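You operate a simulated robot arm through the tools that you are given. There is no shell and no other tool.

You are at the controls of a simulated robot arm. One attempt, no reset.

JOB
Load the purple tee till its weld gives way, then tag it.
Fine: shut the rig guard and press the rig button to zero the load dial before you wind. Wind back off afterwards. A MAX of 10 KN or more gets the good tag on the rig pin, less the hold tag. The rig guard stays shut under load and the needle under 25 KN; pinch, knock and drop nothing.

Only the result counts: the job must be done as asked and must still hold three seconds after the hand-in. Knocking over, shifting, dropping, spilling or breaking anything else fails it.

ROBOT AND FRAMES
A 6-joint arm with a two-finger parallel gripper, fixed in place. Base frame: the origin is at the foot of the arm, x ahead of it, y to its left, z up; the work surface is at about z = 850. Units: mm, degrees, N and s.
With the tool pointing down near the work surface it reaches from about 360 to 860 mm from the base axis. Its first joint turns from -115.0 to 115.0 degrees. Payload 3.43 kg.
The TCP is the grasp point between the finger pads, 34 mm short of the fingertips. In the tool frame z runs along the fingers and y along their closing line. The gripper opens to 128 mm. The fingers are 24 mm wide and 12 mm thick; the gripper's body (48 by 130 mm) begins 96 mm behind the TCP.
Orientation is that of the tool frame in the base frame, as a unit quaternion [x, y, z, w]. With the fingers straight down and closing along the base's y, the tool's x points along the base's -x, its y along +y and its z along -z.

CONTROLS
- The arm moves only by the tool step_arm. Its argument "deltas" is a list of rows, each an object (a shift or turn left out is 0, a gripper value left out holds the last) with "angular": the turn, a rotation vector about the base's x, y, z in degrees, a list of three; "translation": the shift along the base's x, y, z in mm, a list of three; "fingers": the finger opening in mm, from 0 to 128. In form: [{"angular": [rx, ry, rz], "translation": [dx, dy, dz], "fingers": fingers}, ...]. A call has 1 to 20 rows; each row is the pose to reach, as a shift and turn from the pose commanded when the call began. Each row takes 0.2 s and may step no farther than 50 mm and 8.6 degrees from the row before; otherwise, or with a gripper value out of range, the whole call is refused. A pose out of reach is approached as far as the arm can. The call stops where the force on the tool passes 50 N (or 10 N more than at its start, if that is more) or the arm is blocked; 0.2 s more then pass. Each finger travels about 108 mm/s and halts on what it meets, pressing with about 37 N; the grip force reading is that of the motor and also rises with nothing between the fingers. The clock runs only during rows and for 0.2 s after the last one: add rows that repeat a pose to give the fingers time. The reply holds the time, the measured pose of the TCP, the force on the tool along the base axes, the opening and the grip force, in the units named above and with some noise, with the torque about the TCP (base axes, N m) and any sound that the robot's microphone picked up.
- Cameras (640 x 400 px; columns grow to the right, rows downward): "scene" is fixed at [410.6, -659.2, 1546.3]; the picture's right is [0.93, -0.36, 0.00], its down [-0.14, -0.37, -0.92] and it looks along [0.33, 0.86, -0.39] (base axes); focal length 356 px, centre (320, 200). "wrist" rides on the gripper at [76, -11, -160] in the tool frame; the picture's right is [0.15, 0.99, 0.00], its down [-0.88, 0.13, -0.46] and it looks along [-0.45, 0.07, 0.89] (tool axes); focal length 234 px, centre (320, 200). There is no depth. A picture from a camera that has moved, and an enlarged one, comes with that camera's place and axes in the base frame and with its lens. The place of the scene camera against the robot may be out by one fixed shift of up to 25 mm in any direction.
- snapshot(camera): a new picture of that camera. No time passes.
- move_column(by): slides the trunk up (or, below 0, down) by that many mm; the arm rides with it, the base frame stays. It gives what a move gives, with no picture.
- enlarge(camera, box): a new picture of the part [left, top, right, bottom] of that camera's present view, enlarged. No time passes.
- close_job(): hands the job in; it is judged then, once.

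Nothing tells you positions but the pictures and the camera data. Unless the task says otherwise, let go and move clear before handing in.

The tools are called as name(argument=value, ...) on one line, values as JSON. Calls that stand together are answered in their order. step_arm: Moves the arm, as the interface text tells. Its arguments: {"type":"object","properties":{"deltas":{"type":"array","items":{"type":"object","properties":{"angular":{"type":"array","items":{"type":"number"}},"translation":{"type":"array","items":{"type":"number"}},"fingers":{"type":"number"}}}}},"required":["deltas"]} The other tools are called the same way: move_column (by) slides the trunk up or down; snapshot (camera) takes a picture; enlarge (camera, box) takes an enlarged picture of a part of a camera's view; close_job () hands the job in.

At the start:

```text
clock: 0.0
tcp_pos: [435.2, 204.3, 1308.9]
ee_rot: [0.001, 1.0, -0.001, 0.0]
contact_force: [0.4, 0.4, 0.3]
torque: [-0.03, 0.0, 0.0]
width: 127.9
finger_force: 0.0
trunk travel left (down, up): [-675.0, 115.0]
```

scene: 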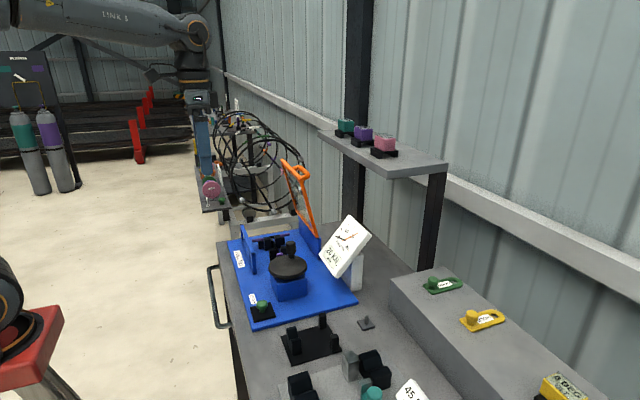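
wrist: 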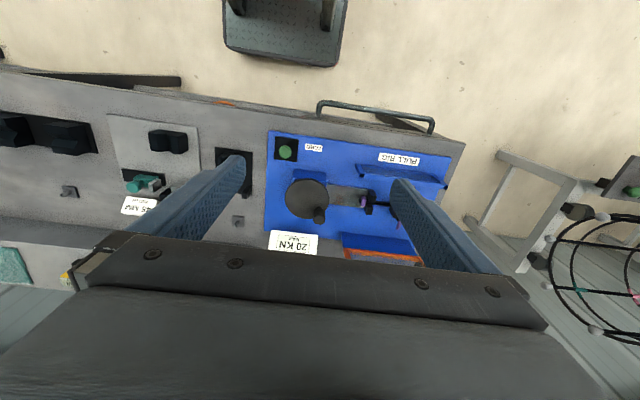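

I see a bench with a blue pull rig (dial, crank, green button, orange guard standing open), tags on a ledge at the right, and tees on a high shelf. I'll enlarge the views before moving.

enlarge(camera="scene", box=[210, 150, 390, 340])

enlarge(camera="scene", box=[380, 250, 620, 400])

enlarge(camera="scene", box=[310, 100, 450, 190])

enlarge(camera="scene", box=[230, 290, 440, 400])

enlarge(camera="wrist", box=[240, 110, 460, 270])

enlarge(camera="scene", box=[190, 70, 330, 220])

```text
2.11 times, centred on (300, 245) of scene
camera zoom: at [410.6, -659.2, 1546.3], right [0.93, -0.36, 0.0], down [-0.14, -0.37, -0.92], along [0.33, 0.86, -0.39], focal length 748 px, centre (362, 105)
```

zoom: 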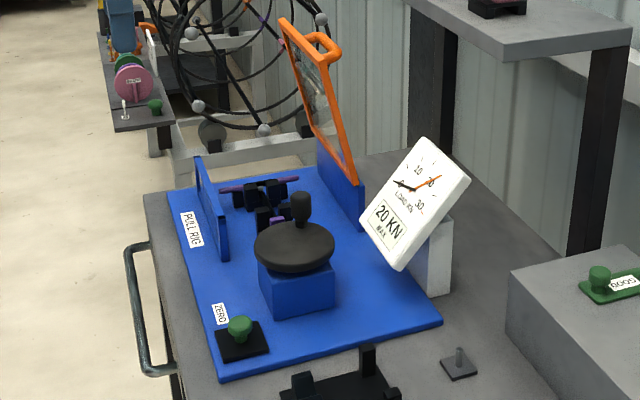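

```text
2.67 times, centred on (500, 325) of scene
camera zoom: at [410.6, -659.2, 1546.3], right [0.93, -0.36, 0.0], down [-0.14, -0.37, -0.92], along [0.33, 0.86, -0.39], focal length 948 px, centre (-160, -133)
```

zoom: 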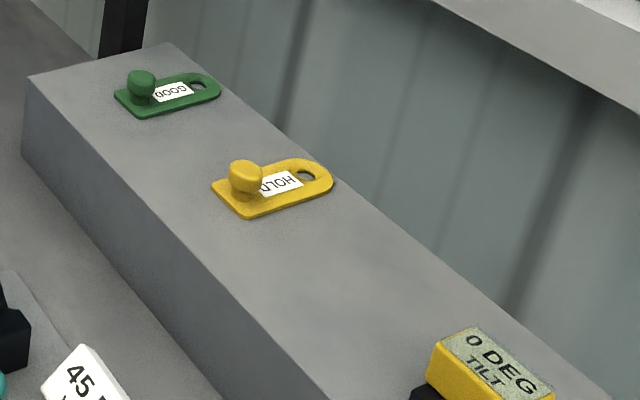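

```text
4.44 times, centred on (380, 145) of scene
camera zoom: at [410.6, -659.2, 1546.3], right [0.93, -0.36, 0.0], down [-0.14, -0.37, -0.92], along [0.33, 0.86, -0.39], focal length 1580 px, centre (53, 444)
```

zoom: 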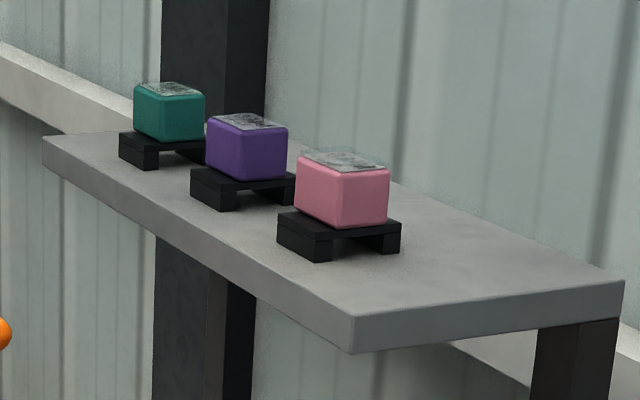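

```text
3.05 times, centred on (335, 345) of scene
camera zoom: at [410.6, -659.2, 1546.3], right [0.93, -0.36, 0.0], down [-0.14, -0.37, -0.92], along [0.33, 0.86, -0.39], focal length 1084 px, centre (274, -242)
```

zoom: 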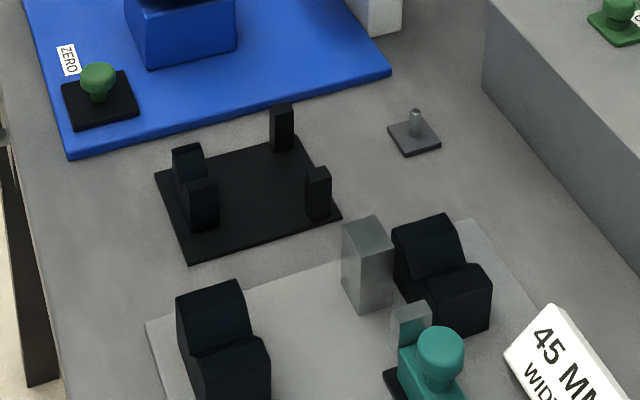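

```text
2.50 times, centred on (350, 190) of wrist
camera zoom: at [358.3, 193.3, 1468.1], right [-0.15, 0.99, 0.0], down [0.88, 0.13, 0.46], along [0.45, 0.07, -0.89], focal length 585 px, centre (245, 225)
```

zoom: 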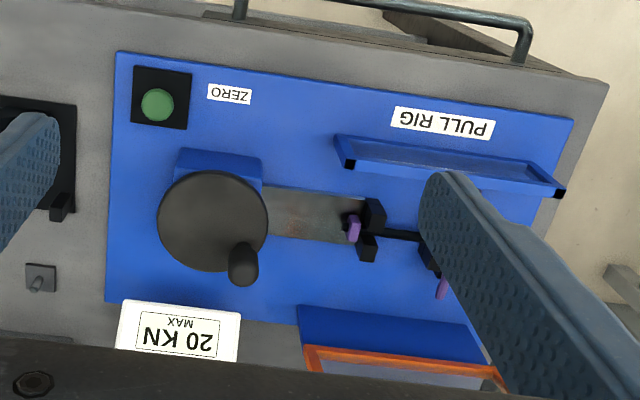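

```text
2.67 times, centred on (260, 145) of scene
camera zoom: at [410.6, -659.2, 1546.3], right [0.93, -0.36, 0.0], down [-0.14, -0.37, -0.92], along [0.33, 0.86, -0.39], focal length 948 px, centre (480, 347)
```

zoom: 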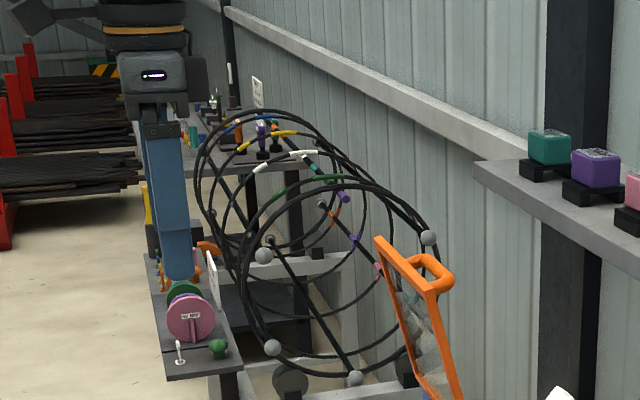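

The purple tee already seems clamped in the rig. I'll move the hand high over the bench toward -y to get a wrist view of the pin and tags.

step_arm(deltas=[{"translation": [0, -40, 0]}, {"translation": [0, -80, 0]}, {"translation": [0, -120, 0]}, {"translation": [0, -160, 0]}, {"translation": [0, -200, 0]}, {"translation": [0, -240, 0]}, {"translation": [0, -280, 0]}, {"translation": [0, -280, 0]}])

snapshot(camera="wrist")

snapshot(camera="scene")

```text
clock: 1.8
tcp_pos: [435.8, -74.9, 1306.7]
ee_rot: [-0.001, 1.0, 0.0, -0.001]
contact_force: [-0.1, -0.5, 0.1]
torque: [0.0, 0.0, -0.01]
width: 128.0
finger_force: 0.2
trunk travel left (down, up): [-675.0, 115.0]
```

```text
taken
camera wrist: at [359.6, -85.9, 1466.7], right [-0.15, 0.99, 0.0], down [0.88, 0.13, 0.46], along [0.45, 0.07, -0.89], focal length 234 px, centre (320, 200)
```

wrist: 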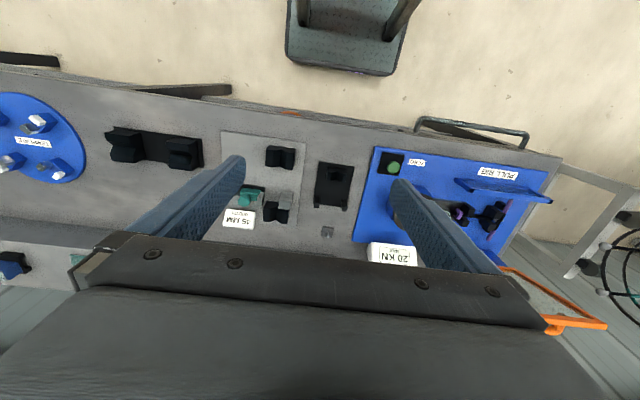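

```text
taken
```

scene: 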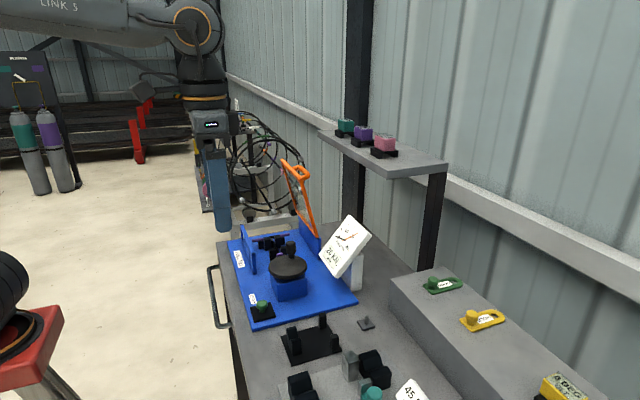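

The view to the ledge is blocked by the gripper body. I'll move forward at this height to bring the ledge and tags into the wrist picture.

step_arm(deltas=[{"translation": [40, 0, 0]}, {"translation": [80, 0, 0]}, {"translation": [120, 0, 0]}, {"translation": [160, 0, 0]}, {"translation": [200, 0, 0]}, {"translation": [200, 0, 0]}])

snapshot(camera="wrist")

```text
clock: 3.2
tcp_pos: [634.1, -75.4, 1307.1]
ee_rot: [0.0, 1.0, 0.001, 0.0]
contact_force: [0.3, 0.0, 0.0]
torque: [0.0, 0.0, 0.01]
width: 128.2
finger_force: 0.0
trunk travel left (down, up): [-675.0, 115.0]
```

```text
taken
camera wrist: at [558.8, -86.1, 1467.0], right [-0.15, 0.99, 0.0], down [0.88, 0.13, 0.46], along [0.45, 0.07, -0.89], focal length 234 px, centre (320, 200)
```

wrist: 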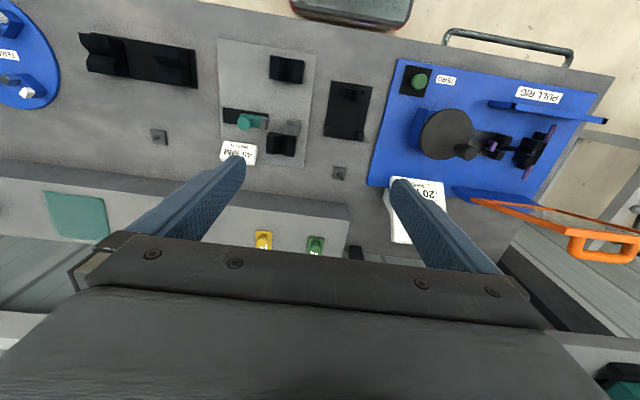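

enlarge(camera="wrist", box=[370, 50, 640, 270])

enlarge(camera="wrist", box=[210, 130, 390, 260])

```text
1.82 times, centred on (505, 160) of wrist
camera zoom: at [558.8, -86.1, 1467.0], right [-0.15, 0.99, 0.0], down [0.88, 0.13, 0.46], along [0.45, 0.07, -0.89], focal length 426 px, centre (-16, 273)
```

zoom: 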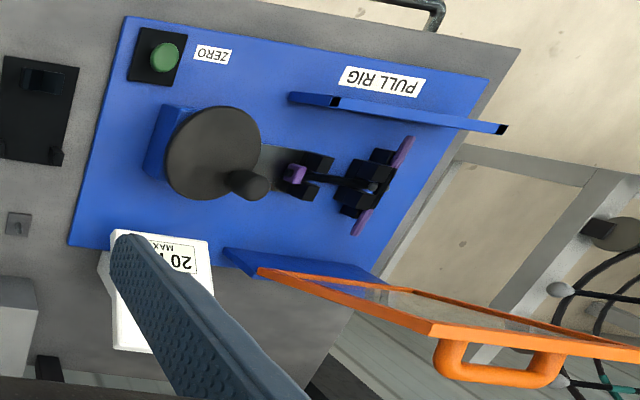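

```text
3.08 times, centred on (300, 195) of wrist
camera zoom: at [558.8, -86.1, 1467.0], right [-0.15, 0.99, 0.0], down [0.88, 0.13, 0.46], along [0.45, 0.07, -0.89], focal length 720 px, centre (382, 215)
```

zoom: 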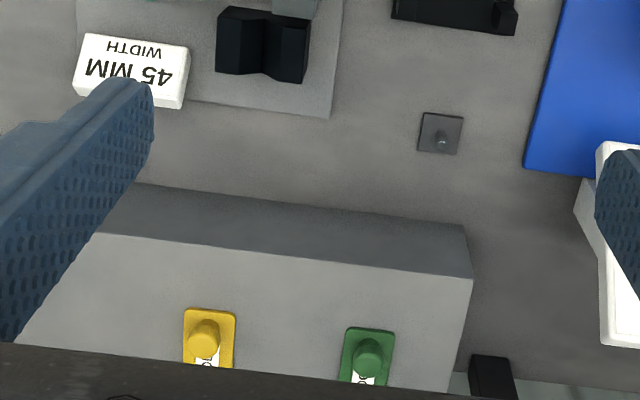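

Pin plate is at about (782, 2, 850), the ledge top at z≈946 with the tags near x≈955. Next I'll look at the guard and the clamped tee from in front of the rig.

step_arm(deltas=[{"translation": [-45, 20, 0]}, {"translation": [-90, 60, 0]}, {"translation": [-120, 100, 0]}, {"translation": [-150, 140, 0]}, {"translation": [-180, 180, 0]}, {"translation": [-210, 220, 0]}, {"translation": [-210, 265, 0]}, {"translation": [-210, 310, 0]}, {"translation": [-210, 355, 0]}, {"translation": [-210, 400, 0]}, {"translation": [-210, 400, 0]}])

step_arm(deltas=[{"angular": [0, -8, 0]}, {"angular": [0, -16, 0]}, {"angular": [0, -24, 0]}, {"angular": [0, -32, 0]}, {"angular": [0, -32, 0]}])

snapshot(camera="wrist")

snapshot(camera="scene")

```text
refused: row 2 steps farther than a row can; nothing moved
```

```text
clock: 4.4
tcp_pos: [634.3, -75.7, 1308.3]
ee_rot: [0.0, 0.961, 0.0, 0.276]
contact_force: [0.4, 0.5, -0.1]
torque: [0.01, 0.02, 0.01]
width: 128.1
finger_force: 0.1
trunk travel left (down, up): [-675.0, 115.0]
```

```text
taken
camera wrist: at [485.0, -86.6, 1403.5], right [-0.12, 0.99, -0.08], down [0.5, 0.13, 0.85], along [0.85, 0.07, -0.51], focal length 234 px, centre (320, 200)
```

wrist: 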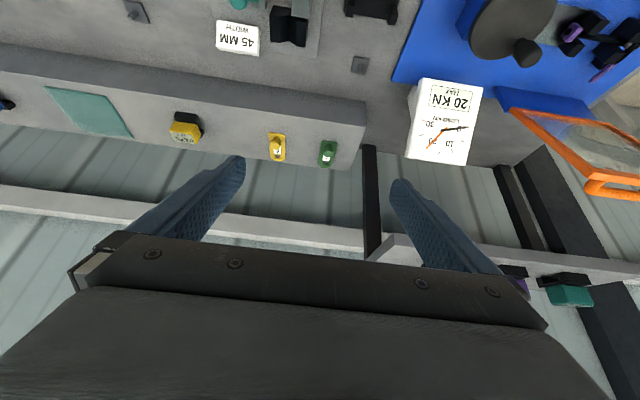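

```text
taken
```

scene: 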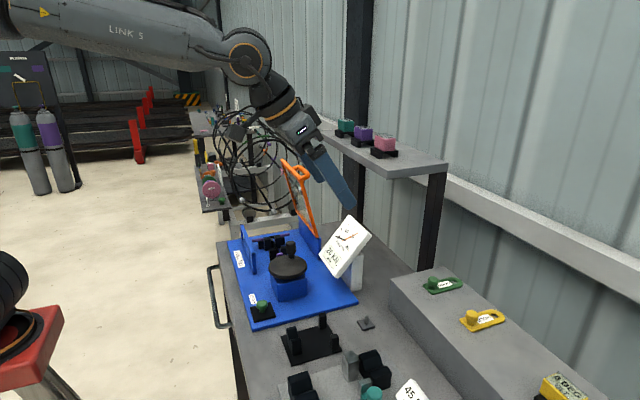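

enlarge(camera="wrist", box=[220, 30, 380, 180])

enlarge(camera="wrist", box=[390, 60, 500, 180])

enlarge(camera="wrist", box=[460, 0, 640, 220])

step_arm(deltas=[{"translation": [-35, 10, 0]}, {"translation": [-70, 40, 0]}, {"translation": [-105, 70, 0]}, {"translation": [-140, 100, 0]}, {"translation": [-175, 130, 0]}, {"translation": [-200, 170, 0]}, {"translation": [-200, 215, 0]}, {"translation": [-200, 260, 0]}, {"translation": [-200, 305, 0]}, {"translation": [-200, 350, 0]}, {"translation": [-200, 350, 0]}])

snapshot(camera="wrist")

```text
2.67 times, centred on (300, 105) of wrist
camera zoom: at [485.0, -86.6, 1403.5], right [-0.12, 0.99, -0.08], down [0.5, 0.13, 0.85], along [0.85, 0.07, -0.51], focal length 624 px, centre (373, 453)
```

zoom: 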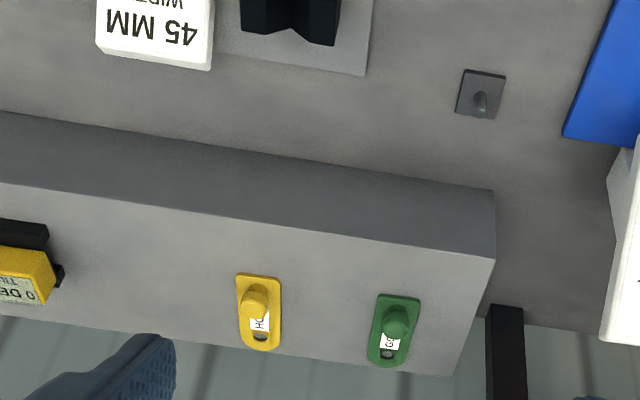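

```text
3.33 times, centred on (445, 120) of wrist
camera zoom: at [485.0, -86.6, 1403.5], right [-0.12, 0.99, -0.08], down [0.5, 0.13, 0.85], along [0.85, 0.07, -0.51], focal length 781 px, centre (-97, 467)
```

zoom: 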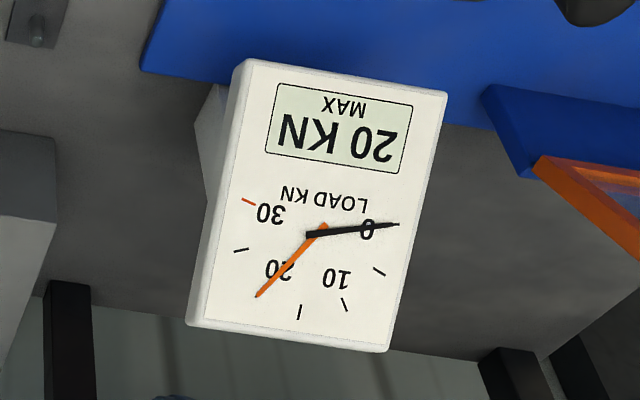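

```text
1.82 times, centred on (550, 110) of wrist
camera zoom: at [485.0, -86.6, 1403.5], right [-0.12, 0.99, -0.08], down [0.5, 0.13, 0.85], along [0.85, 0.07, -0.51], focal length 426 px, centre (-98, 364)
```

zoom: 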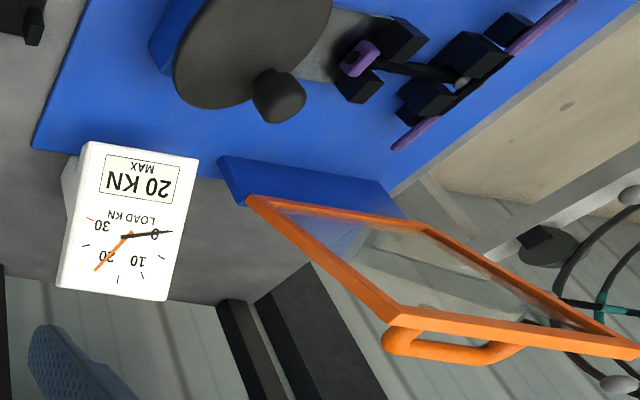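

```text
clock: 6.8
tcp_pos: [434.5, 276.0, 1307.7]
ee_rot: [0.001, 0.961, -0.001, 0.275]
contact_force: [0.5, -0.3, 0.2]
torque: [-0.02, 0.0, -0.04]
width: 127.6
finger_force: 0.1
out of reach, approached as far as the arm can: row 5, 6, 7
trunk travel left (down, up): [-675.0, 115.0]
```

```text
taken
camera wrist: at [284.2, 263.7, 1403.4], right [-0.12, 0.99, -0.08], down [0.5, 0.13, 0.85], along [0.85, 0.07, -0.52], focal length 234 px, centre (320, 200)
```

wrist: 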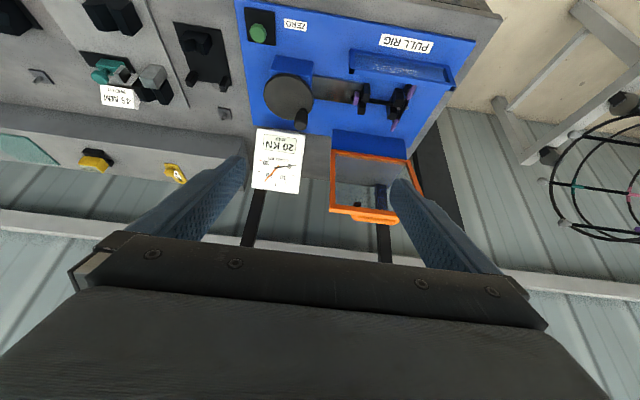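

enlarge(camera="wrist", box=[230, 0, 470, 240])

enlarge(camera="wrist", box=[320, 60, 440, 160])

enlarge(camera="wrist", box=[320, 130, 440, 240])

```text
1.67 times, centred on (350, 120) of wrist
camera zoom: at [284.2, 263.7, 1403.4], right [-0.12, 0.99, -0.08], down [0.5, 0.13, 0.85], along [0.85, 0.07, -0.52], focal length 390 px, centre (270, 333)
```

zoom: 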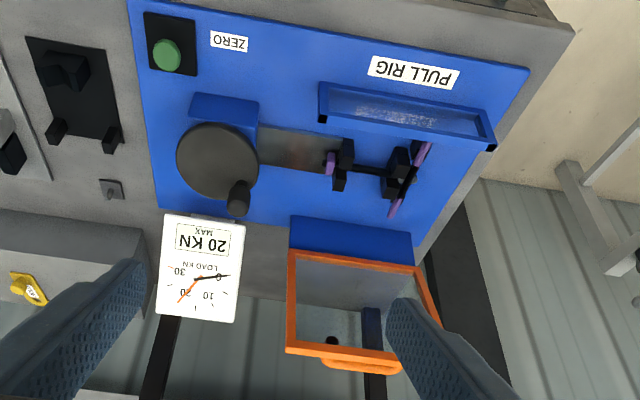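

```text
4.00 times, centred on (380, 110) of wrist
camera zoom: at [284.2, 263.7, 1403.4], right [-0.12, 0.99, -0.08], down [0.5, 0.13, 0.85], along [0.85, 0.07, -0.52], focal length 937 px, centre (80, 560)
```

zoom: 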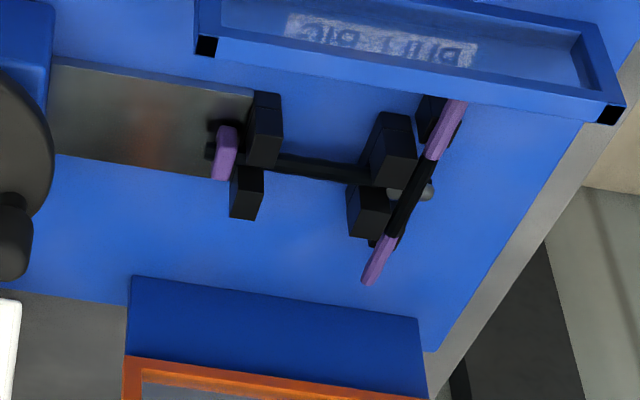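

```text
3.64 times, centred on (380, 185) of wrist
camera zoom: at [284.2, 263.7, 1403.4], right [-0.12, 0.99, -0.08], down [0.5, 0.13, 0.85], along [0.85, 0.07, -0.52], focal length 852 px, centre (102, 254)
```

zoom: 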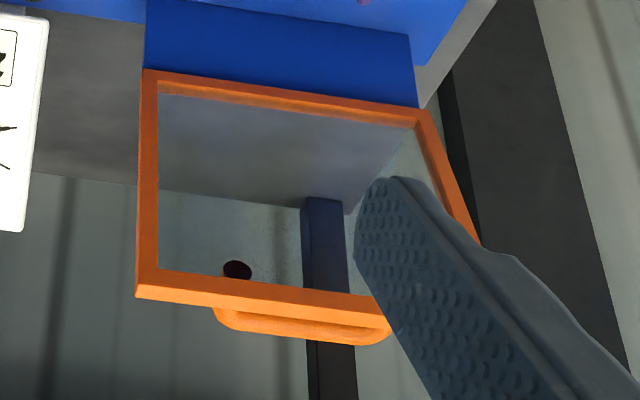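

The guard is hinged at about x≈761, z≈949 (y 323–549) and leans at roughly 75°. Its top edge is near (704, z 1169) and the handle is on its outer side. I'll level the tool, close the fingers and go over behind the guard's upper left part to pull it shut gently.

step_arm(deltas=[{"angular": [0, 8, 0], "translation": [20, 10, 0], "fingers": 0}, {"angular": [0, 16, 0], "translation": [60, 20, 0], "fingers": 0}, {"angular": [0, 24, 0], "translation": [100, 30, 0], "fingers": 0}, {"angular": [0, 32, 0], "translation": [140, 40, 0], "fingers": 0}, {"angular": [0, 32, 0], "translation": [180, 50, 0], "fingers": 0}, {"angular": [0, 32, 0], "translation": [220, 60, 0], "fingers": 0}, {"angular": [0, 32, 0], "translation": [260, 60, 0], "fingers": 0}, {"angular": [0, 32, 0], "translation": [300, 60, 0], "fingers": 0}, {"angular": [0, 32, 0], "translation": [320, 60, 0], "fingers": 0}, {"angular": [0, 32, 0], "translation": [320, 60, 0], "fingers": 0}])

snapshot(camera="scene")

snapshot(camera="wrist")

```text
clock: 9.0
tcp_pos: [713.5, 317.0, 1290.0]
ee_rot: [-0.001, 1.0, 0.0, -0.001]
contact_force: [0.4, -0.5, -0.8]
torque: [0.01, 0.03, 0.02]
width: 0.0
finger_force: 32.3
out of reach, approached as far as the arm can: row 8, 9, 10
trunk travel left (down, up): [-675.0, 115.0]
```

```text
taken
```

scene: 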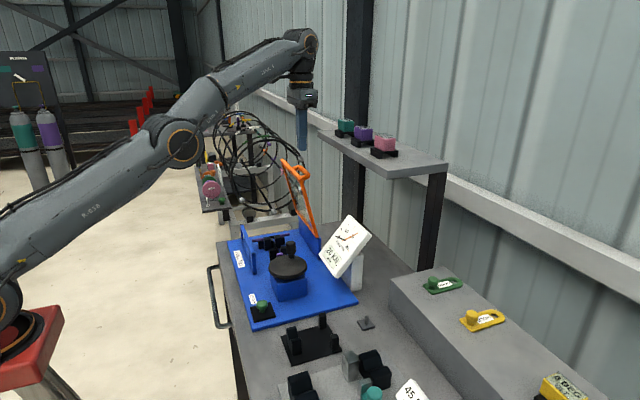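

```text
taken
camera wrist: at [637.6, 305.5, 1449.5], right [-0.15, 0.99, 0.0], down [0.88, 0.13, 0.46], along [0.45, 0.07, -0.89], focal length 234 px, centre (320, 200)
```

wrist: 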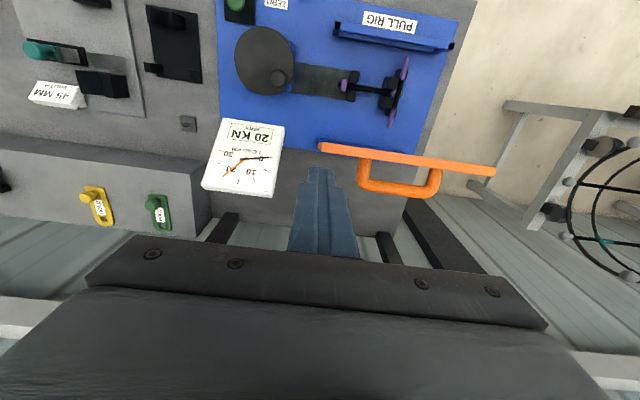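

The arm is near its reach limit at this height, so I'll raise the trunk and then extend.

move_column(by=100)

step_arm(deltas=[{"translation": [0, 0, -10]}, {"translation": [0, 0, -10]}])

```text
clock: 10.3
tcp_pos: [687.2, 314.7, 1389.9]
ee_rot: [0.001, 1.0, 0.0, 0.0]
contact_force: [0.0, -0.6, 0.0]
torque: [0.01, 0.01, -0.01]
width: 0.1
finger_force: 32.8
trunk travel left (down, up): [-775.0, 15.0]
```

```text
clock: 10.9
tcp_pos: [688.7, 316.7, 1381.0]
ee_rot: [0.0, 1.0, 0.0, 0.0]
contact_force: [-0.4, -0.2, -0.7]
torque: [0.01, 0.05, 0.0]
width: 0.0
finger_force: 32.5
trunk travel left (down, up): [-775.0, 15.0]
```

step_arm(deltas=[{"translation": [5, 5, -40]}, {"translation": [20, 10, -75]}, {"translation": [50, 15, -100]}, {"translation": [70, 20, -120]}, {"translation": [75, 20, -140]}, {"translation": [75, 20, -140]}])

snapshot(camera="wrist")

snapshot(camera="scene")

```text
clock: 12.3
tcp_pos: [740.9, 328.3, 1242.1]
ee_rot: [-0.001, 1.0, 0.0, 0.002]
contact_force: [-0.8, -0.8, 0.2]
torque: [0.03, -0.04, 0.02]
width: 0.0
finger_force: 33.2
out of reach, approached as far as the arm can: row 1, 2, 3, 4, 5, 6
trunk travel left (down, up): [-775.0, 15.0]
```

```text
taken
camera wrist: at [665.7, 316.4, 1401.2], right [-0.15, 0.99, 0.0], down [0.88, 0.13, 0.46], along [0.45, 0.07, -0.89], focal length 234 px, centre (320, 200)
```

wrist: 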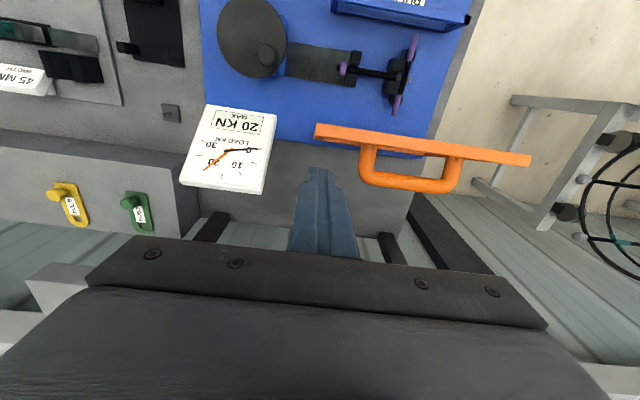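

```text
taken
```

scene: 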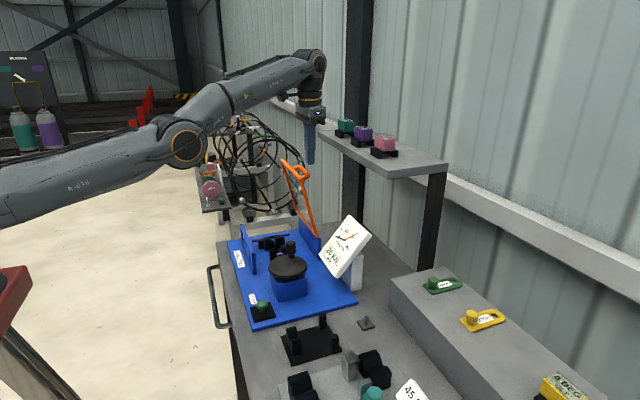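

step_arm(deltas=[{"translation": [5, 5, -30]}, {"translation": [10, 5, -62]}, {"translation": [10, 5, -62]}])

snapshot(camera="wrist")

enlarge(camera="scene", box=[240, 100, 380, 240])

```text
clock: 13.1
tcp_pos: [756.2, 333.1, 1178.9]
ee_rot: [0.0, 1.0, -0.001, -0.001]
contact_force: [0.7, 0.4, -0.5]
torque: [0.03, -0.02, -0.04]
width: 0.1
finger_force: 33.3
out of reach, approached as far as the arm can: row 2, 3
trunk travel left (down, up): [-775.0, 15.0]
```

```text
taken
camera wrist: at [679.5, 322.6, 1339.7], right [-0.15, 0.99, 0.0], down [0.88, 0.13, 0.45], along [0.45, 0.07, -0.89], focal length 234 px, centre (320, 200)
```

wrist: 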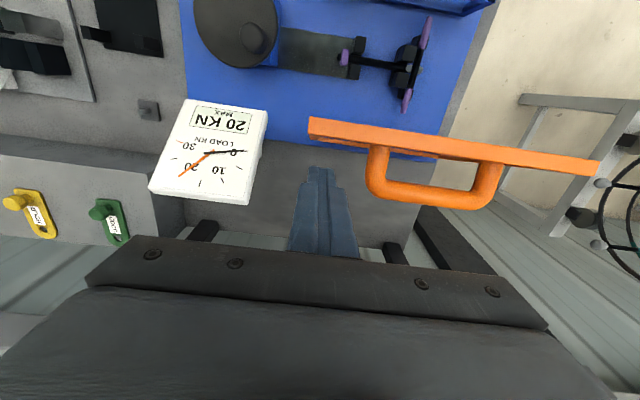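

```text
2.86 times, centred on (310, 170) of scene
camera zoom: at [410.6, -659.2, 1546.3], right [0.93, -0.36, 0.0], down [-0.14, -0.37, -0.92], along [0.33, 0.86, -0.39], focal length 1016 px, centre (349, 286)
```

zoom: 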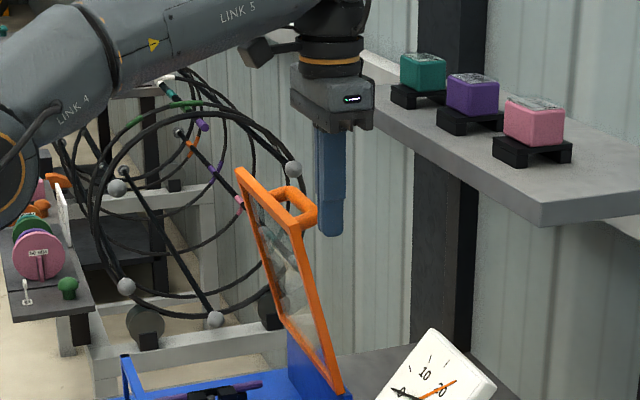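

The fingertip is behind the guard's top-left bar. Pulling slowly in -x.

step_arm(deltas=[{"translation": [-10, 0, 0]}, {"translation": [-18, 0, 0]}, {"translation": [-24, 0, 0]}, {"translation": [-30, 0, 0]}, {"translation": [-36, 0, 0]}, {"translation": [-42, 0, 0]}, {"translation": [-48, 0, 0]}, {"translation": [-54, 0, 0]}, {"translation": [-60, 0, 0]}])

snapshot(camera="wrist")

enlarge(camera="scene", box=[240, 100, 380, 240])

```text
clock: 15.1
tcp_pos: [746.5, 347.9, 1188.4]
ee_rot: [0.0, 1.0, -0.001, -0.002]
contact_force: [-0.1, -0.9, 0.5]
torque: [0.0, -0.02, 0.01]
width: 0.0
finger_force: 32.7
out of reach, approached as far as the arm can: row 1, 2, 3, 4, 5, 6, 7, 8, 9
trunk travel left (down, up): [-775.0, 15.0]
```

```text
taken
camera wrist: at [670.7, 337.3, 1348.0], right [-0.15, 0.99, 0.0], down [0.88, 0.13, 0.45], along [0.45, 0.07, -0.89], focal length 234 px, centre (320, 200)
```

wrist: 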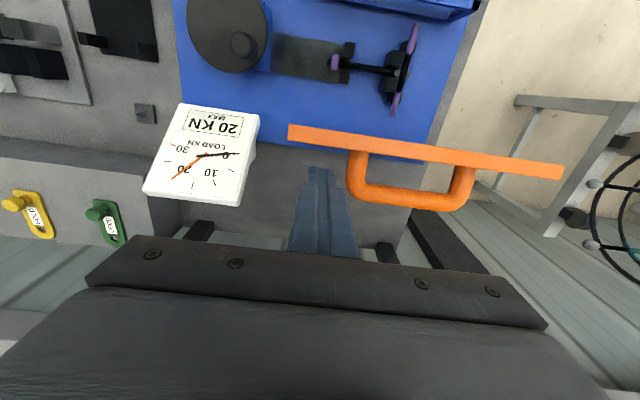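

```text
2.86 times, centred on (310, 170) of scene
camera zoom: at [410.6, -659.2, 1546.3], right [0.93, -0.36, 0.0], down [-0.14, -0.37, -0.92], along [0.33, 0.86, -0.39], focal length 1016 px, centre (349, 286)
```

zoom: 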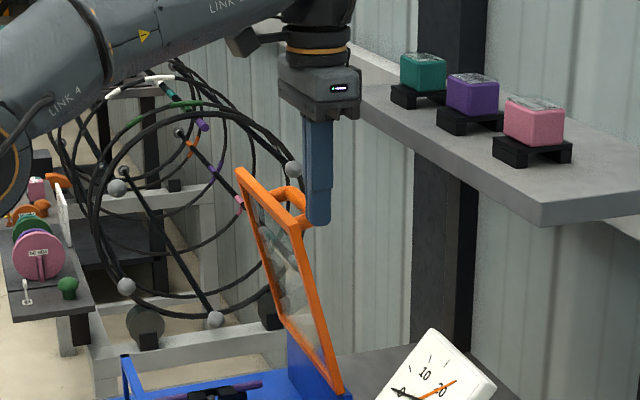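

The commanded pose had run ahead of the reach limit (about (780,361,1196)). I'll bring the command back inside reach, then pull.

step_arm(deltas=[{"translation": [-30, -20, -10]}, {"translation": [-35, -26, -16]}, {"translation": [-35, -26, -16]}])

```text
clock: 15.9
tcp_pos: [747.3, 346.7, 1185.9]
ee_rot: [-0.001, 1.0, 0.0, -0.001]
contact_force: [-0.6, 0.0, -0.8]
torque: [-0.01, 0.01, 0.02]
width: 0.0
finger_force: 32.8
out of reach, approached as far as the arm can: row 1, 2, 3
trunk travel left (down, up): [-775.0, 15.0]
```

step_arm(deltas=[{"translation": [-10, -5, 0]}, {"translation": [-20, -10, 0]}, {"translation": [-30, -12, 0]}])

```text
clock: 16.7
tcp_pos: [746.8, 348.2, 1189.2]
ee_rot: [0.0, 1.0, 0.0, -0.002]
contact_force: [-0.1, -0.7, -0.3]
torque: [-0.02, 0.0, 0.02]
width: 0.0
finger_force: 33.0
out of reach, approached as far as the arm can: row 1, 2, 3
trunk travel left (down, up): [-775.0, 15.0]
```

The arm is likely stuck at its straight-elbow pose. A small forward tilt should retract the wrist and free it without touching the guard.

step_arm(deltas=[{"angular": [0, -4, 0]}, {"angular": [0, -8, 0]}, {"angular": [0, -8, 0]}])

```text
clock: 17.5
tcp_pos: [773.8, 358.1, 1199.7]
ee_rot: [0.0, 0.998, -0.001, 0.069]
contact_force: [0.1, 0.1, 0.1]
torque: [-0.01, 0.0, -0.02]
width: 0.0
finger_force: 33.4
out of reach, approached as far as the arm can: row 1, 2, 3
trunk travel left (down, up): [-775.0, 15.0]
```

The IK sticks when the arm is fully straight. I'll go up over the guard and pull inward with a larger step to release it, keeping the tip above the guard top.

step_arm(deltas=[{"translation": [-20, -5, 35]}, {"translation": [-40, -10, 65]}, {"translation": [-80, -20, 80]}, {"translation": [-120, -30, 80]}, {"translation": [-120, -30, 80]}])

```text
clock: 18.7
tcp_pos: [741.4, 360.5, 1293.2]
ee_rot: [-0.001, 0.998, -0.001, 0.068]
contact_force: [0.4, 0.0, 0.0]
torque: [-0.01, 0.0, -0.01]
width: 0.1
finger_force: 33.1
out of reach, approached as far as the arm can: row 1, 2, 3, 4, 5
trunk travel left (down, up): [-775.0, 15.0]
```

move_column(by=-30)

step_arm(deltas=[{"translation": [-20, 0, 0]}, {"translation": [-40, -10, 0]}, {"translation": [-80, -20, 0]}, {"translation": [-80, -20, 0]}])

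```text
clock: 19.5
tcp_pos: [750.3, 361.1, 1263.7]
ee_rot: [0.0, 0.998, -0.001, 0.068]
contact_force: [-0.3, -0.2, 0.0]
torque: [-0.02, -0.02, -0.07]
width: 0.1
finger_force: 33.2
trunk travel left (down, up): [-745.0, 45.0]
```

```text
clock: 20.5
tcp_pos: [742.2, 368.1, 1275.3]
ee_rot: [0.0, 0.998, -0.002, 0.066]
contact_force: [-1.0, -0.4, 0.8]
torque: [0.01, 0.01, -0.02]
width: 0.0
finger_force: 33.4
out of reach, approached as far as the arm can: row 1, 2, 3, 4
trunk travel left (down, up): [-745.0, 45.0]
```

snapshot(camera="scene")

```text
taken
```

scene: 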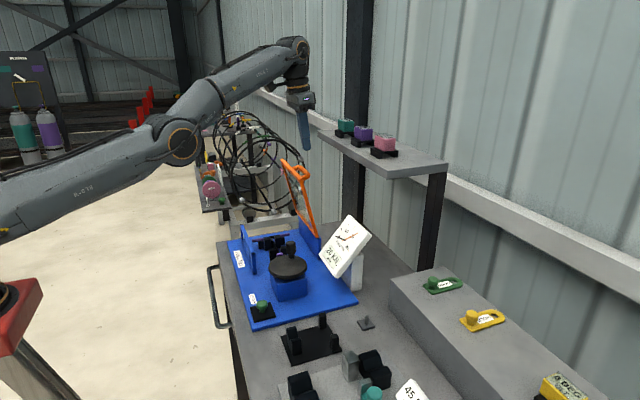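

The elbow seems to have gone slightly past straight. I'll command outward to straighten it again, then see whether it can bend back properly.

step_arm(deltas=[{"translation": [40, 15, 0]}, {"translation": [40, 15, 0]}])

step_arm(deltas=[{"translation": [-20, -10, 0]}, {"translation": [-40, -20, 0]}, {"translation": [-80, -40, 0]}, {"translation": [-80, -40, 0]}])

```text
clock: 21.1
tcp_pos: [751.5, 367.6, 1262.7]
ee_rot: [0.0, 0.998, -0.001, 0.068]
contact_force: [-0.2, -0.2, -0.3]
torque: [-0.03, 0.05, 0.0]
width: 0.0
finger_force: 32.7
out of reach, approached as far as the arm can: row 1, 2
trunk travel left (down, up): [-745.0, 45.0]
```

```text
clock: 22.1
tcp_pos: [743.7, 362.6, 1274.4]
ee_rot: [0.0, 0.998, -0.002, 0.065]
contact_force: [0.3, 0.0, 0.2]
torque: [0.01, -0.02, 0.02]
width: 0.1
finger_force: 33.4
out of reach, approached as far as the arm can: row 1, 2, 3, 4
trunk travel left (down, up): [-745.0, 45.0]
```

I'll swing around joint 1 to y≈0, where nothing stands below, and then descend there to bend the elbow back the right way.

step_arm(deltas=[{"translation": [16, -40, 0]}, {"translation": [32, -80, 0]}, {"translation": [46, -122, 0]}, {"translation": [57, -163, 0]}, {"translation": [62, -205, 0]}, {"translation": [64, -248, 0]}, {"translation": [64, -291, 0]}, {"translation": [64, -334, 0]}, {"translation": [64, -363, 0]}, {"translation": [64, -363, 0]}])

step_arm(deltas=[{"translation": [-5, 0, -45]}, {"translation": [-15, 0, -90]}, {"translation": [-30, 0, -135]}, {"translation": [-60, 0, -170]}, {"translation": [-90, 0, -180]}, {"translation": [-90, 0, -180]}])

```text
clock: 24.3
tcp_pos: [826.3, 9.9, 1288.5]
ee_rot: [-0.001, 0.998, -0.001, 0.067]
contact_force: [0.5, 0.0, -0.3]
torque: [-0.07, 0.02, -0.01]
width: 0.1
finger_force: 33.3
out of reach, approached as far as the arm can: row 1, 2, 3, 4, 5, 6, 7, 8, 9, 10
trunk travel left (down, up): [-745.0, 45.0]
```

```text
clock: 25.7
tcp_pos: [858.3, 9.9, 1193.7]
ee_rot: [0.0, 0.998, 0.0, 0.066]
contact_force: [-0.1, -0.4, 0.5]
torque: [0.01, 0.01, -0.01]
width: 0.0
finger_force: 33.4
out of reach, approached as far as the arm can: row 1, 2, 3, 4, 5, 6
trunk travel left (down, up): [-745.0, 45.0]
```

snapshot(camera="scene")

```text
taken
```

scene: 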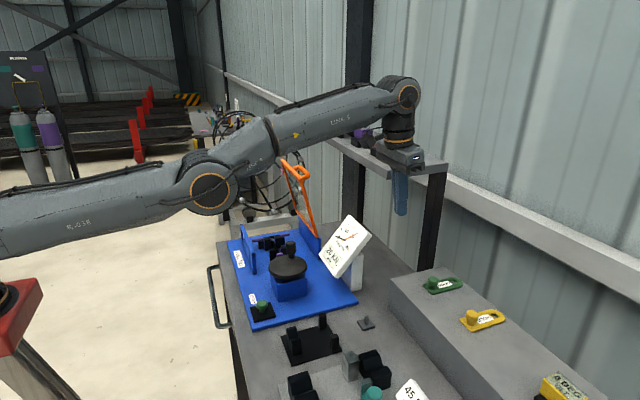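

The elbow is indeed bent slightly the wrong way. I'll stretch outward and down so it straightens, then continue straight down so it folds elbow-up.

step_arm(deltas=[{"translation": [30, 0, 0]}, {"translation": [40, 0, -30]}, {"translation": [40, 0, -60]}, {"translation": [40, 0, -90]}, {"translation": [40, 0, -120]}])

step_arm(deltas=[{"translation": [0, 0, -40]}])

snapshot(camera="scene")

```text
clock: 26.9
tcp_pos: [884.1, 10.7, 1073.5]
ee_rot: [0.0, 0.998, -0.001, 0.07]
contact_force: [0.0, -0.4, 0.8]
torque: [-0.03, 0.01, 0.0]
width: 0.0
finger_force: 32.6
out of reach, approached as far as the arm can: row 1, 2, 3, 4, 5
trunk travel left (down, up): [-745.0, 45.0]
```

```text
clock: 27.3
tcp_pos: [883.4, 9.1, 1033.4]
ee_rot: [0.0, 0.998, -0.001, 0.068]
contact_force: [-0.2, 1.1, 0.0]
torque: [0.0, 0.02, 0.03]
width: 0.0
finger_force: 32.7
trunk travel left (down, up): [-745.0, 45.0]
```

```text
taken
```

scene: 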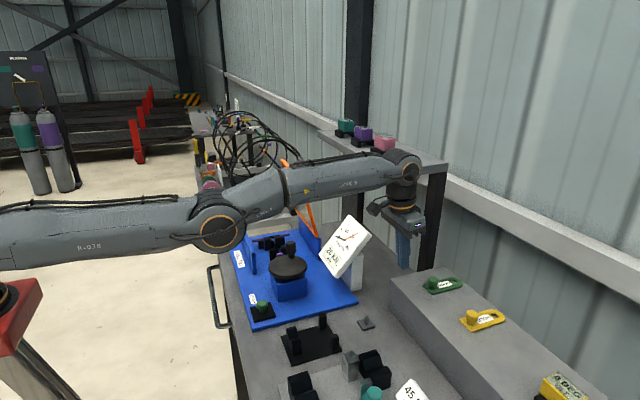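

step_arm(deltas=[{"translation": [-25, 0, 0]}, {"translation": [-50, 0, 0]}])

```text
clock: 27.9
tcp_pos: [884.1, 10.9, 1032.3]
ee_rot: [0.0, 0.998, 0.0, 0.068]
contact_force: [-0.4, -0.1, -0.6]
torque: [0.0, -0.02, -0.01]
width: 0.2
finger_force: 32.8
out of reach, approached as far as the arm can: row 1, 2
trunk travel left (down, up): [-745.0, 45.0]
```

move_column(by=45)

step_arm(deltas=[{"angular": [0, 4, 0], "translation": [-16, 0, -20]}, {"angular": [0, 8, 0], "translation": [-33, 0, -45]}])

```text
clock: 28.8
tcp_pos: [873.9, 10.4, 1076.7]
ee_rot: [0.0, 0.998, -0.001, 0.068]
contact_force: [1.1, -0.3, 0.5]
torque: [0.03, -0.01, -0.01]
width: 0.1
finger_force: 32.7
trunk travel left (down, up): [-790.0, 0.0]
```

```text
clock: 29.4
tcp_pos: [841.5, 8.8, 1031.5]
ee_rot: [0.0, 1.0, 0.0, -0.002]
contact_force: [-0.8, -0.6, 0.1]
torque: [-0.01, 0.02, -0.03]
width: 0.0
finger_force: 33.3
trunk travel left (down, up): [-790.0, 0.0]
```

step_arm(deltas=[{"translation": [-20, 0, 0]}, {"translation": [-45, 0, 0]}])

```text
clock: 30.0
tcp_pos: [838.6, 10.3, 1031.7]
ee_rot: [0.0, 1.0, -0.001, -0.002]
contact_force: [0.0, 0.0, 0.4]
torque: [0.0, -0.02, 0.01]
width: 0.0
finger_force: 33.1
out of reach, approached as far as the arm can: row 1, 2
trunk travel left (down, up): [-790.0, 0.0]
```

step_arm(deltas=[{"angular": [0, 4, 0], "translation": [-16, 0, -15]}, {"angular": [0, 8, 0], "translation": [-32, 0, -30]}, {"angular": [0, 12, 0], "translation": [-48, 0, -45]}, {"angular": [0, 16, 0], "translation": [-64, 0, -60]}])

step_arm(deltas=[{"translation": [-15, 0, 0]}, {"translation": [-30, 0, 0]}])

snapshot(camera="scene")

```text
clock: 31.0
tcp_pos: [768.1, 8.9, 970.9]
ee_rot: [0.0, 0.99, -0.001, -0.14]
contact_force: [0.0, 0.7, -0.1]
torque: [-0.03, 0.0, -0.01]
width: 0.0
finger_force: 33.1
out of reach, approached as far as the arm can: row 4
trunk travel left (down, up): [-790.0, 0.0]
```

```text
clock: 31.6
tcp_pos: [766.8, 10.0, 971.0]
ee_rot: [0.0, 0.99, 0.0, -0.143]
contact_force: [-0.3, 0.8, 0.5]
torque: [0.02, -0.02, -0.01]
width: 0.0
finger_force: 33.2
out of reach, approached as far as the arm can: row 1, 2
trunk travel left (down, up): [-790.0, 0.0]
```

```text
taken
```

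scene: 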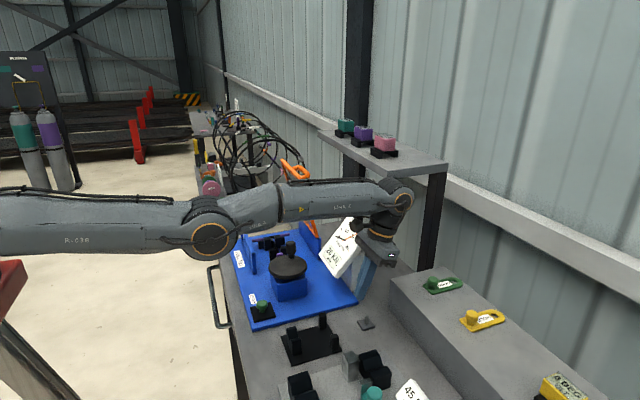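

The elbow is still bent the wrong way. Pitch rotation at full stretch should push it across, so I'll stretch out, rotate the tool back toward the base while stretched, then retract.

step_arm(deltas=[{"translation": [20, 0, 0]}, {"translation": [35, 0, 0]}, {"translation": [35, 0, 0]}, {"angular": [0, 8, 0], "translation": [8, 0, 10]}, {"angular": [0, 16, 0], "translation": [-20, 0, 23]}, {"angular": [0, 16, 0], "translation": [-40, 0, 23]}, {"angular": [0, 16, 0], "translation": [-80, 0, 23]}, {"angular": [0, 16, 0], "translation": [-100, 0, 23]}])

snapshot(camera="scene")

```text
clock: 33.4
tcp_pos: [668.0, 9.7, 992.1]
ee_rot: [0.0, 0.961, -0.001, -0.277]
contact_force: [-1.1, -0.4, -3.2]
torque: [-0.01, 0.09, -0.02]
width: 0.0
finger_force: 33.0
out of reach, approached as far as the arm can: row 1, 2, 3, 4, 5, 6, 7
trunk travel left (down, up): [-790.0, 0.0]
```

```text
taken
```

scene: 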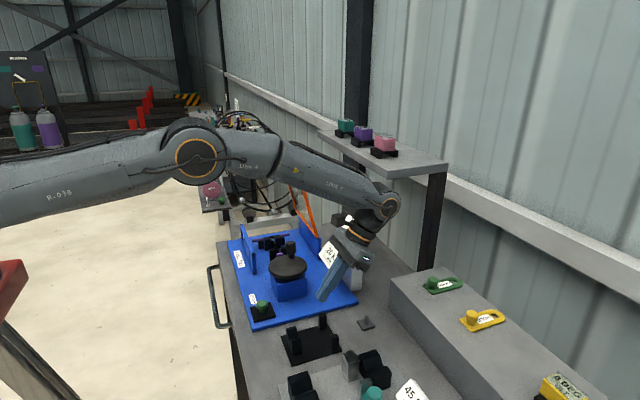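

The elbow is up again; I'll stay inside reach from now on. I'll raise and tilt the fingers 20° forward, which brings the wrist closer in, and approach the guard top again.

step_arm(deltas=[{"translation": [0, 0, 45]}, {"translation": [0, 0, 90], "angular": [0, -8, 0]}, {"translation": [0, 0, 135], "angular": [0, -16, 0]}, {"translation": [0, 0, 175], "angular": [0, -24, 0]}, {"translation": [0, 20, 215], "angular": [0, -32, 0]}, {"translation": [0, 60, 240], "angular": [0, -40, 0]}, {"translation": [0, 100, 258], "angular": [0, -48, 0]}, {"translation": [0, 145, 258], "angular": [0, -52, 0]}, {"translation": [0, 190, 258], "angular": [0, -52, 0]}, {"translation": [0, 235, 258], "angular": [0, -52, 0]}, {"translation": [0, 280, 258], "angular": [0, -52, 0]}, {"translation": [0, 326, 258], "angular": [0, -52, 0]}, {"translation": [0, 326, 258], "angular": [0, -52, 0]}])

snapshot(camera="wrist")

snapshot(camera="scene")

```text
clock: 36.2
tcp_pos: [665.9, 336.2, 1251.8]
ee_rot: [0.0, 0.985, -0.001, 0.172]
contact_force: [-0.3, 0.9, -1.5]
torque: [-0.01, -0.02, -0.02]
width: 0.0
finger_force: 33.1
trunk travel left (down, up): [-790.0, 0.0]
```

```text
taken
camera wrist: at [540.6, 325.5, 1376.3], right [-0.14, 0.99, -0.05], down [0.67, 0.13, 0.73], along [0.73, 0.07, -0.68], focal length 234 px, centre (320, 200)
```

wrist: 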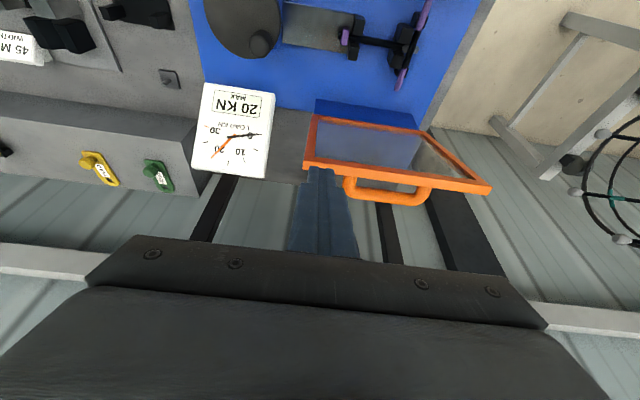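

```text
taken
```

scene: 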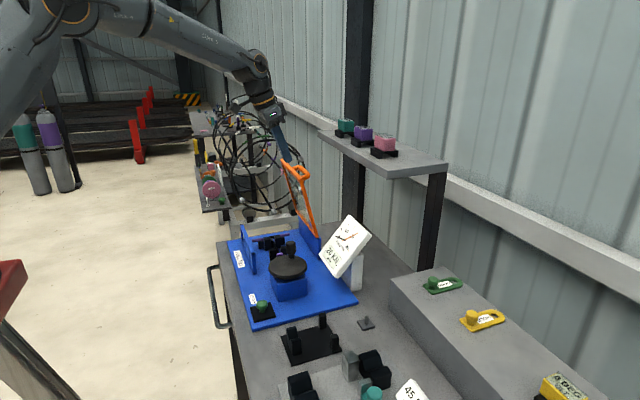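

step_arm(deltas=[{"translation": [40, 2, 0]}, {"translation": [84, 4, 0]}, {"translation": [84, 4, -36]}, {"translation": [84, 4, -72]}, {"translation": [84, 4, -72]}])

step_arm(deltas=[{"translation": [-10, 0, 0]}, {"translation": [-20, 0, 0]}, {"translation": [-28, 0, 0]}, {"translation": [-36, 0, 0]}, {"translation": [-44, 0, 0]}, {"translation": [-52, 0, 0]}])

snapshot(camera="wrist")

enlarge(camera="scene", box=[220, 100, 380, 270])

```text
clock: 37.4
tcp_pos: [750.3, 341.5, 1179.9]
ee_rot: [0.0, 0.985, -0.001, 0.171]
contact_force: [0.6, 0.7, 0.0]
torque: [0.02, -0.01, 0.04]
width: 0.0
finger_force: 33.0
trunk travel left (down, up): [-790.0, 0.0]
```

```text
clock: 38.8
tcp_pos: [698.4, 340.0, 1180.9]
ee_rot: [0.0, 0.985, 0.0, 0.172]
contact_force: [0.1, 0.7, 0.4]
torque: [-0.03, 0.02, 0.0]
width: 0.1
finger_force: 32.8
trunk travel left (down, up): [-790.0, 0.0]
```

```text
taken
camera wrist: at [572.9, 328.6, 1304.4], right [-0.14, 0.99, -0.05], down [0.67, 0.13, 0.73], along [0.73, 0.07, -0.68], focal length 234 px, centre (320, 200)
```

wrist: 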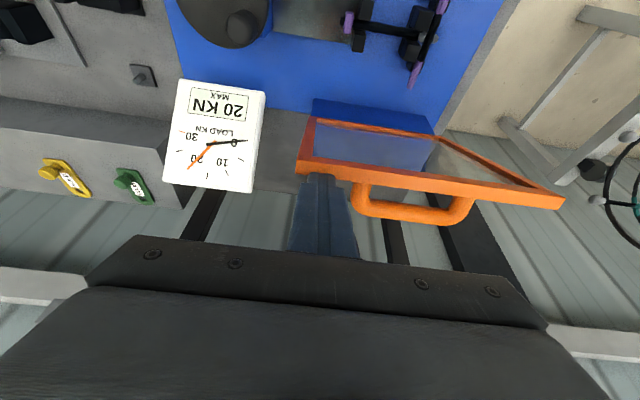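

```text
2.35 times, centred on (300, 185) of scene
camera zoom: at [410.6, -659.2, 1546.3], right [0.93, -0.36, 0.0], down [-0.14, -0.37, -0.92], along [0.33, 0.86, -0.39], focal length 836 px, centre (367, 235)
```

zoom: 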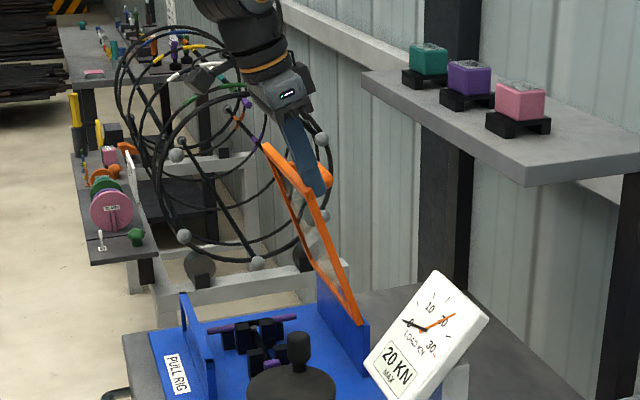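

The finger has just reached the guard bar. Continuing to pull slowly and watching how the guard follows.

step_arm(deltas=[{"translation": [-6, 0, 0]}, {"translation": [-12, 0, -1]}, {"translation": [-18, 0, -2]}, {"translation": [-24, 0, -3]}, {"translation": [-30, 0, -4]}, {"translation": [-36, 0, -6]}, {"translation": [-42, 0, -8]}, {"translation": [-48, 0, -10]}])

snapshot(camera="wrist")

enlarge(camera="scene", box=[220, 100, 380, 270])

```text
clock: 40.6
tcp_pos: [651.7, 339.3, 1171.3]
ee_rot: [-0.001, 0.985, -0.001, 0.172]
contact_force: [-0.5, -0.2, -0.3]
torque: [-0.01, 0.0, 0.02]
width: 0.1
finger_force: 32.7
trunk travel left (down, up): [-790.0, 0.0]
```

```text
taken
camera wrist: at [525.0, 328.8, 1294.4], right [-0.14, 0.99, -0.05], down [0.67, 0.13, 0.73], along [0.73, 0.07, -0.68], focal length 234 px, centre (320, 200)
```

wrist: 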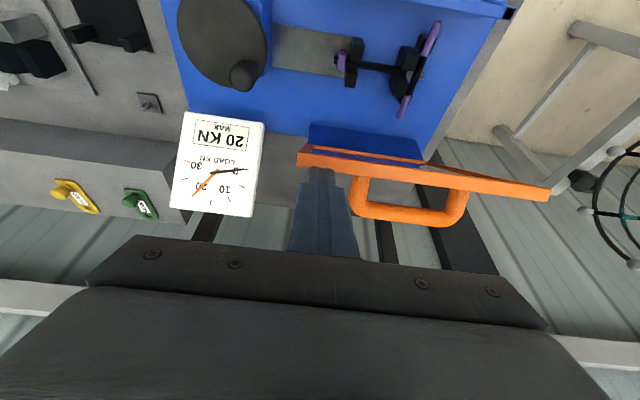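

```text
2.35 times, centred on (300, 185) of scene
camera zoom: at [410.6, -659.2, 1546.3], right [0.93, -0.36, 0.0], down [-0.14, -0.37, -0.92], along [0.33, 0.86, -0.39], focal length 836 px, centre (367, 235)
```

zoom: 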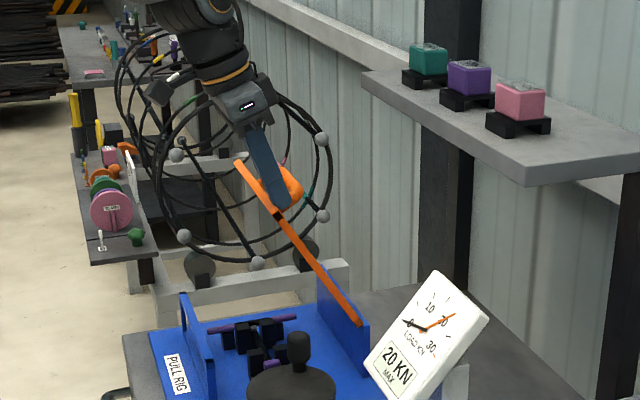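

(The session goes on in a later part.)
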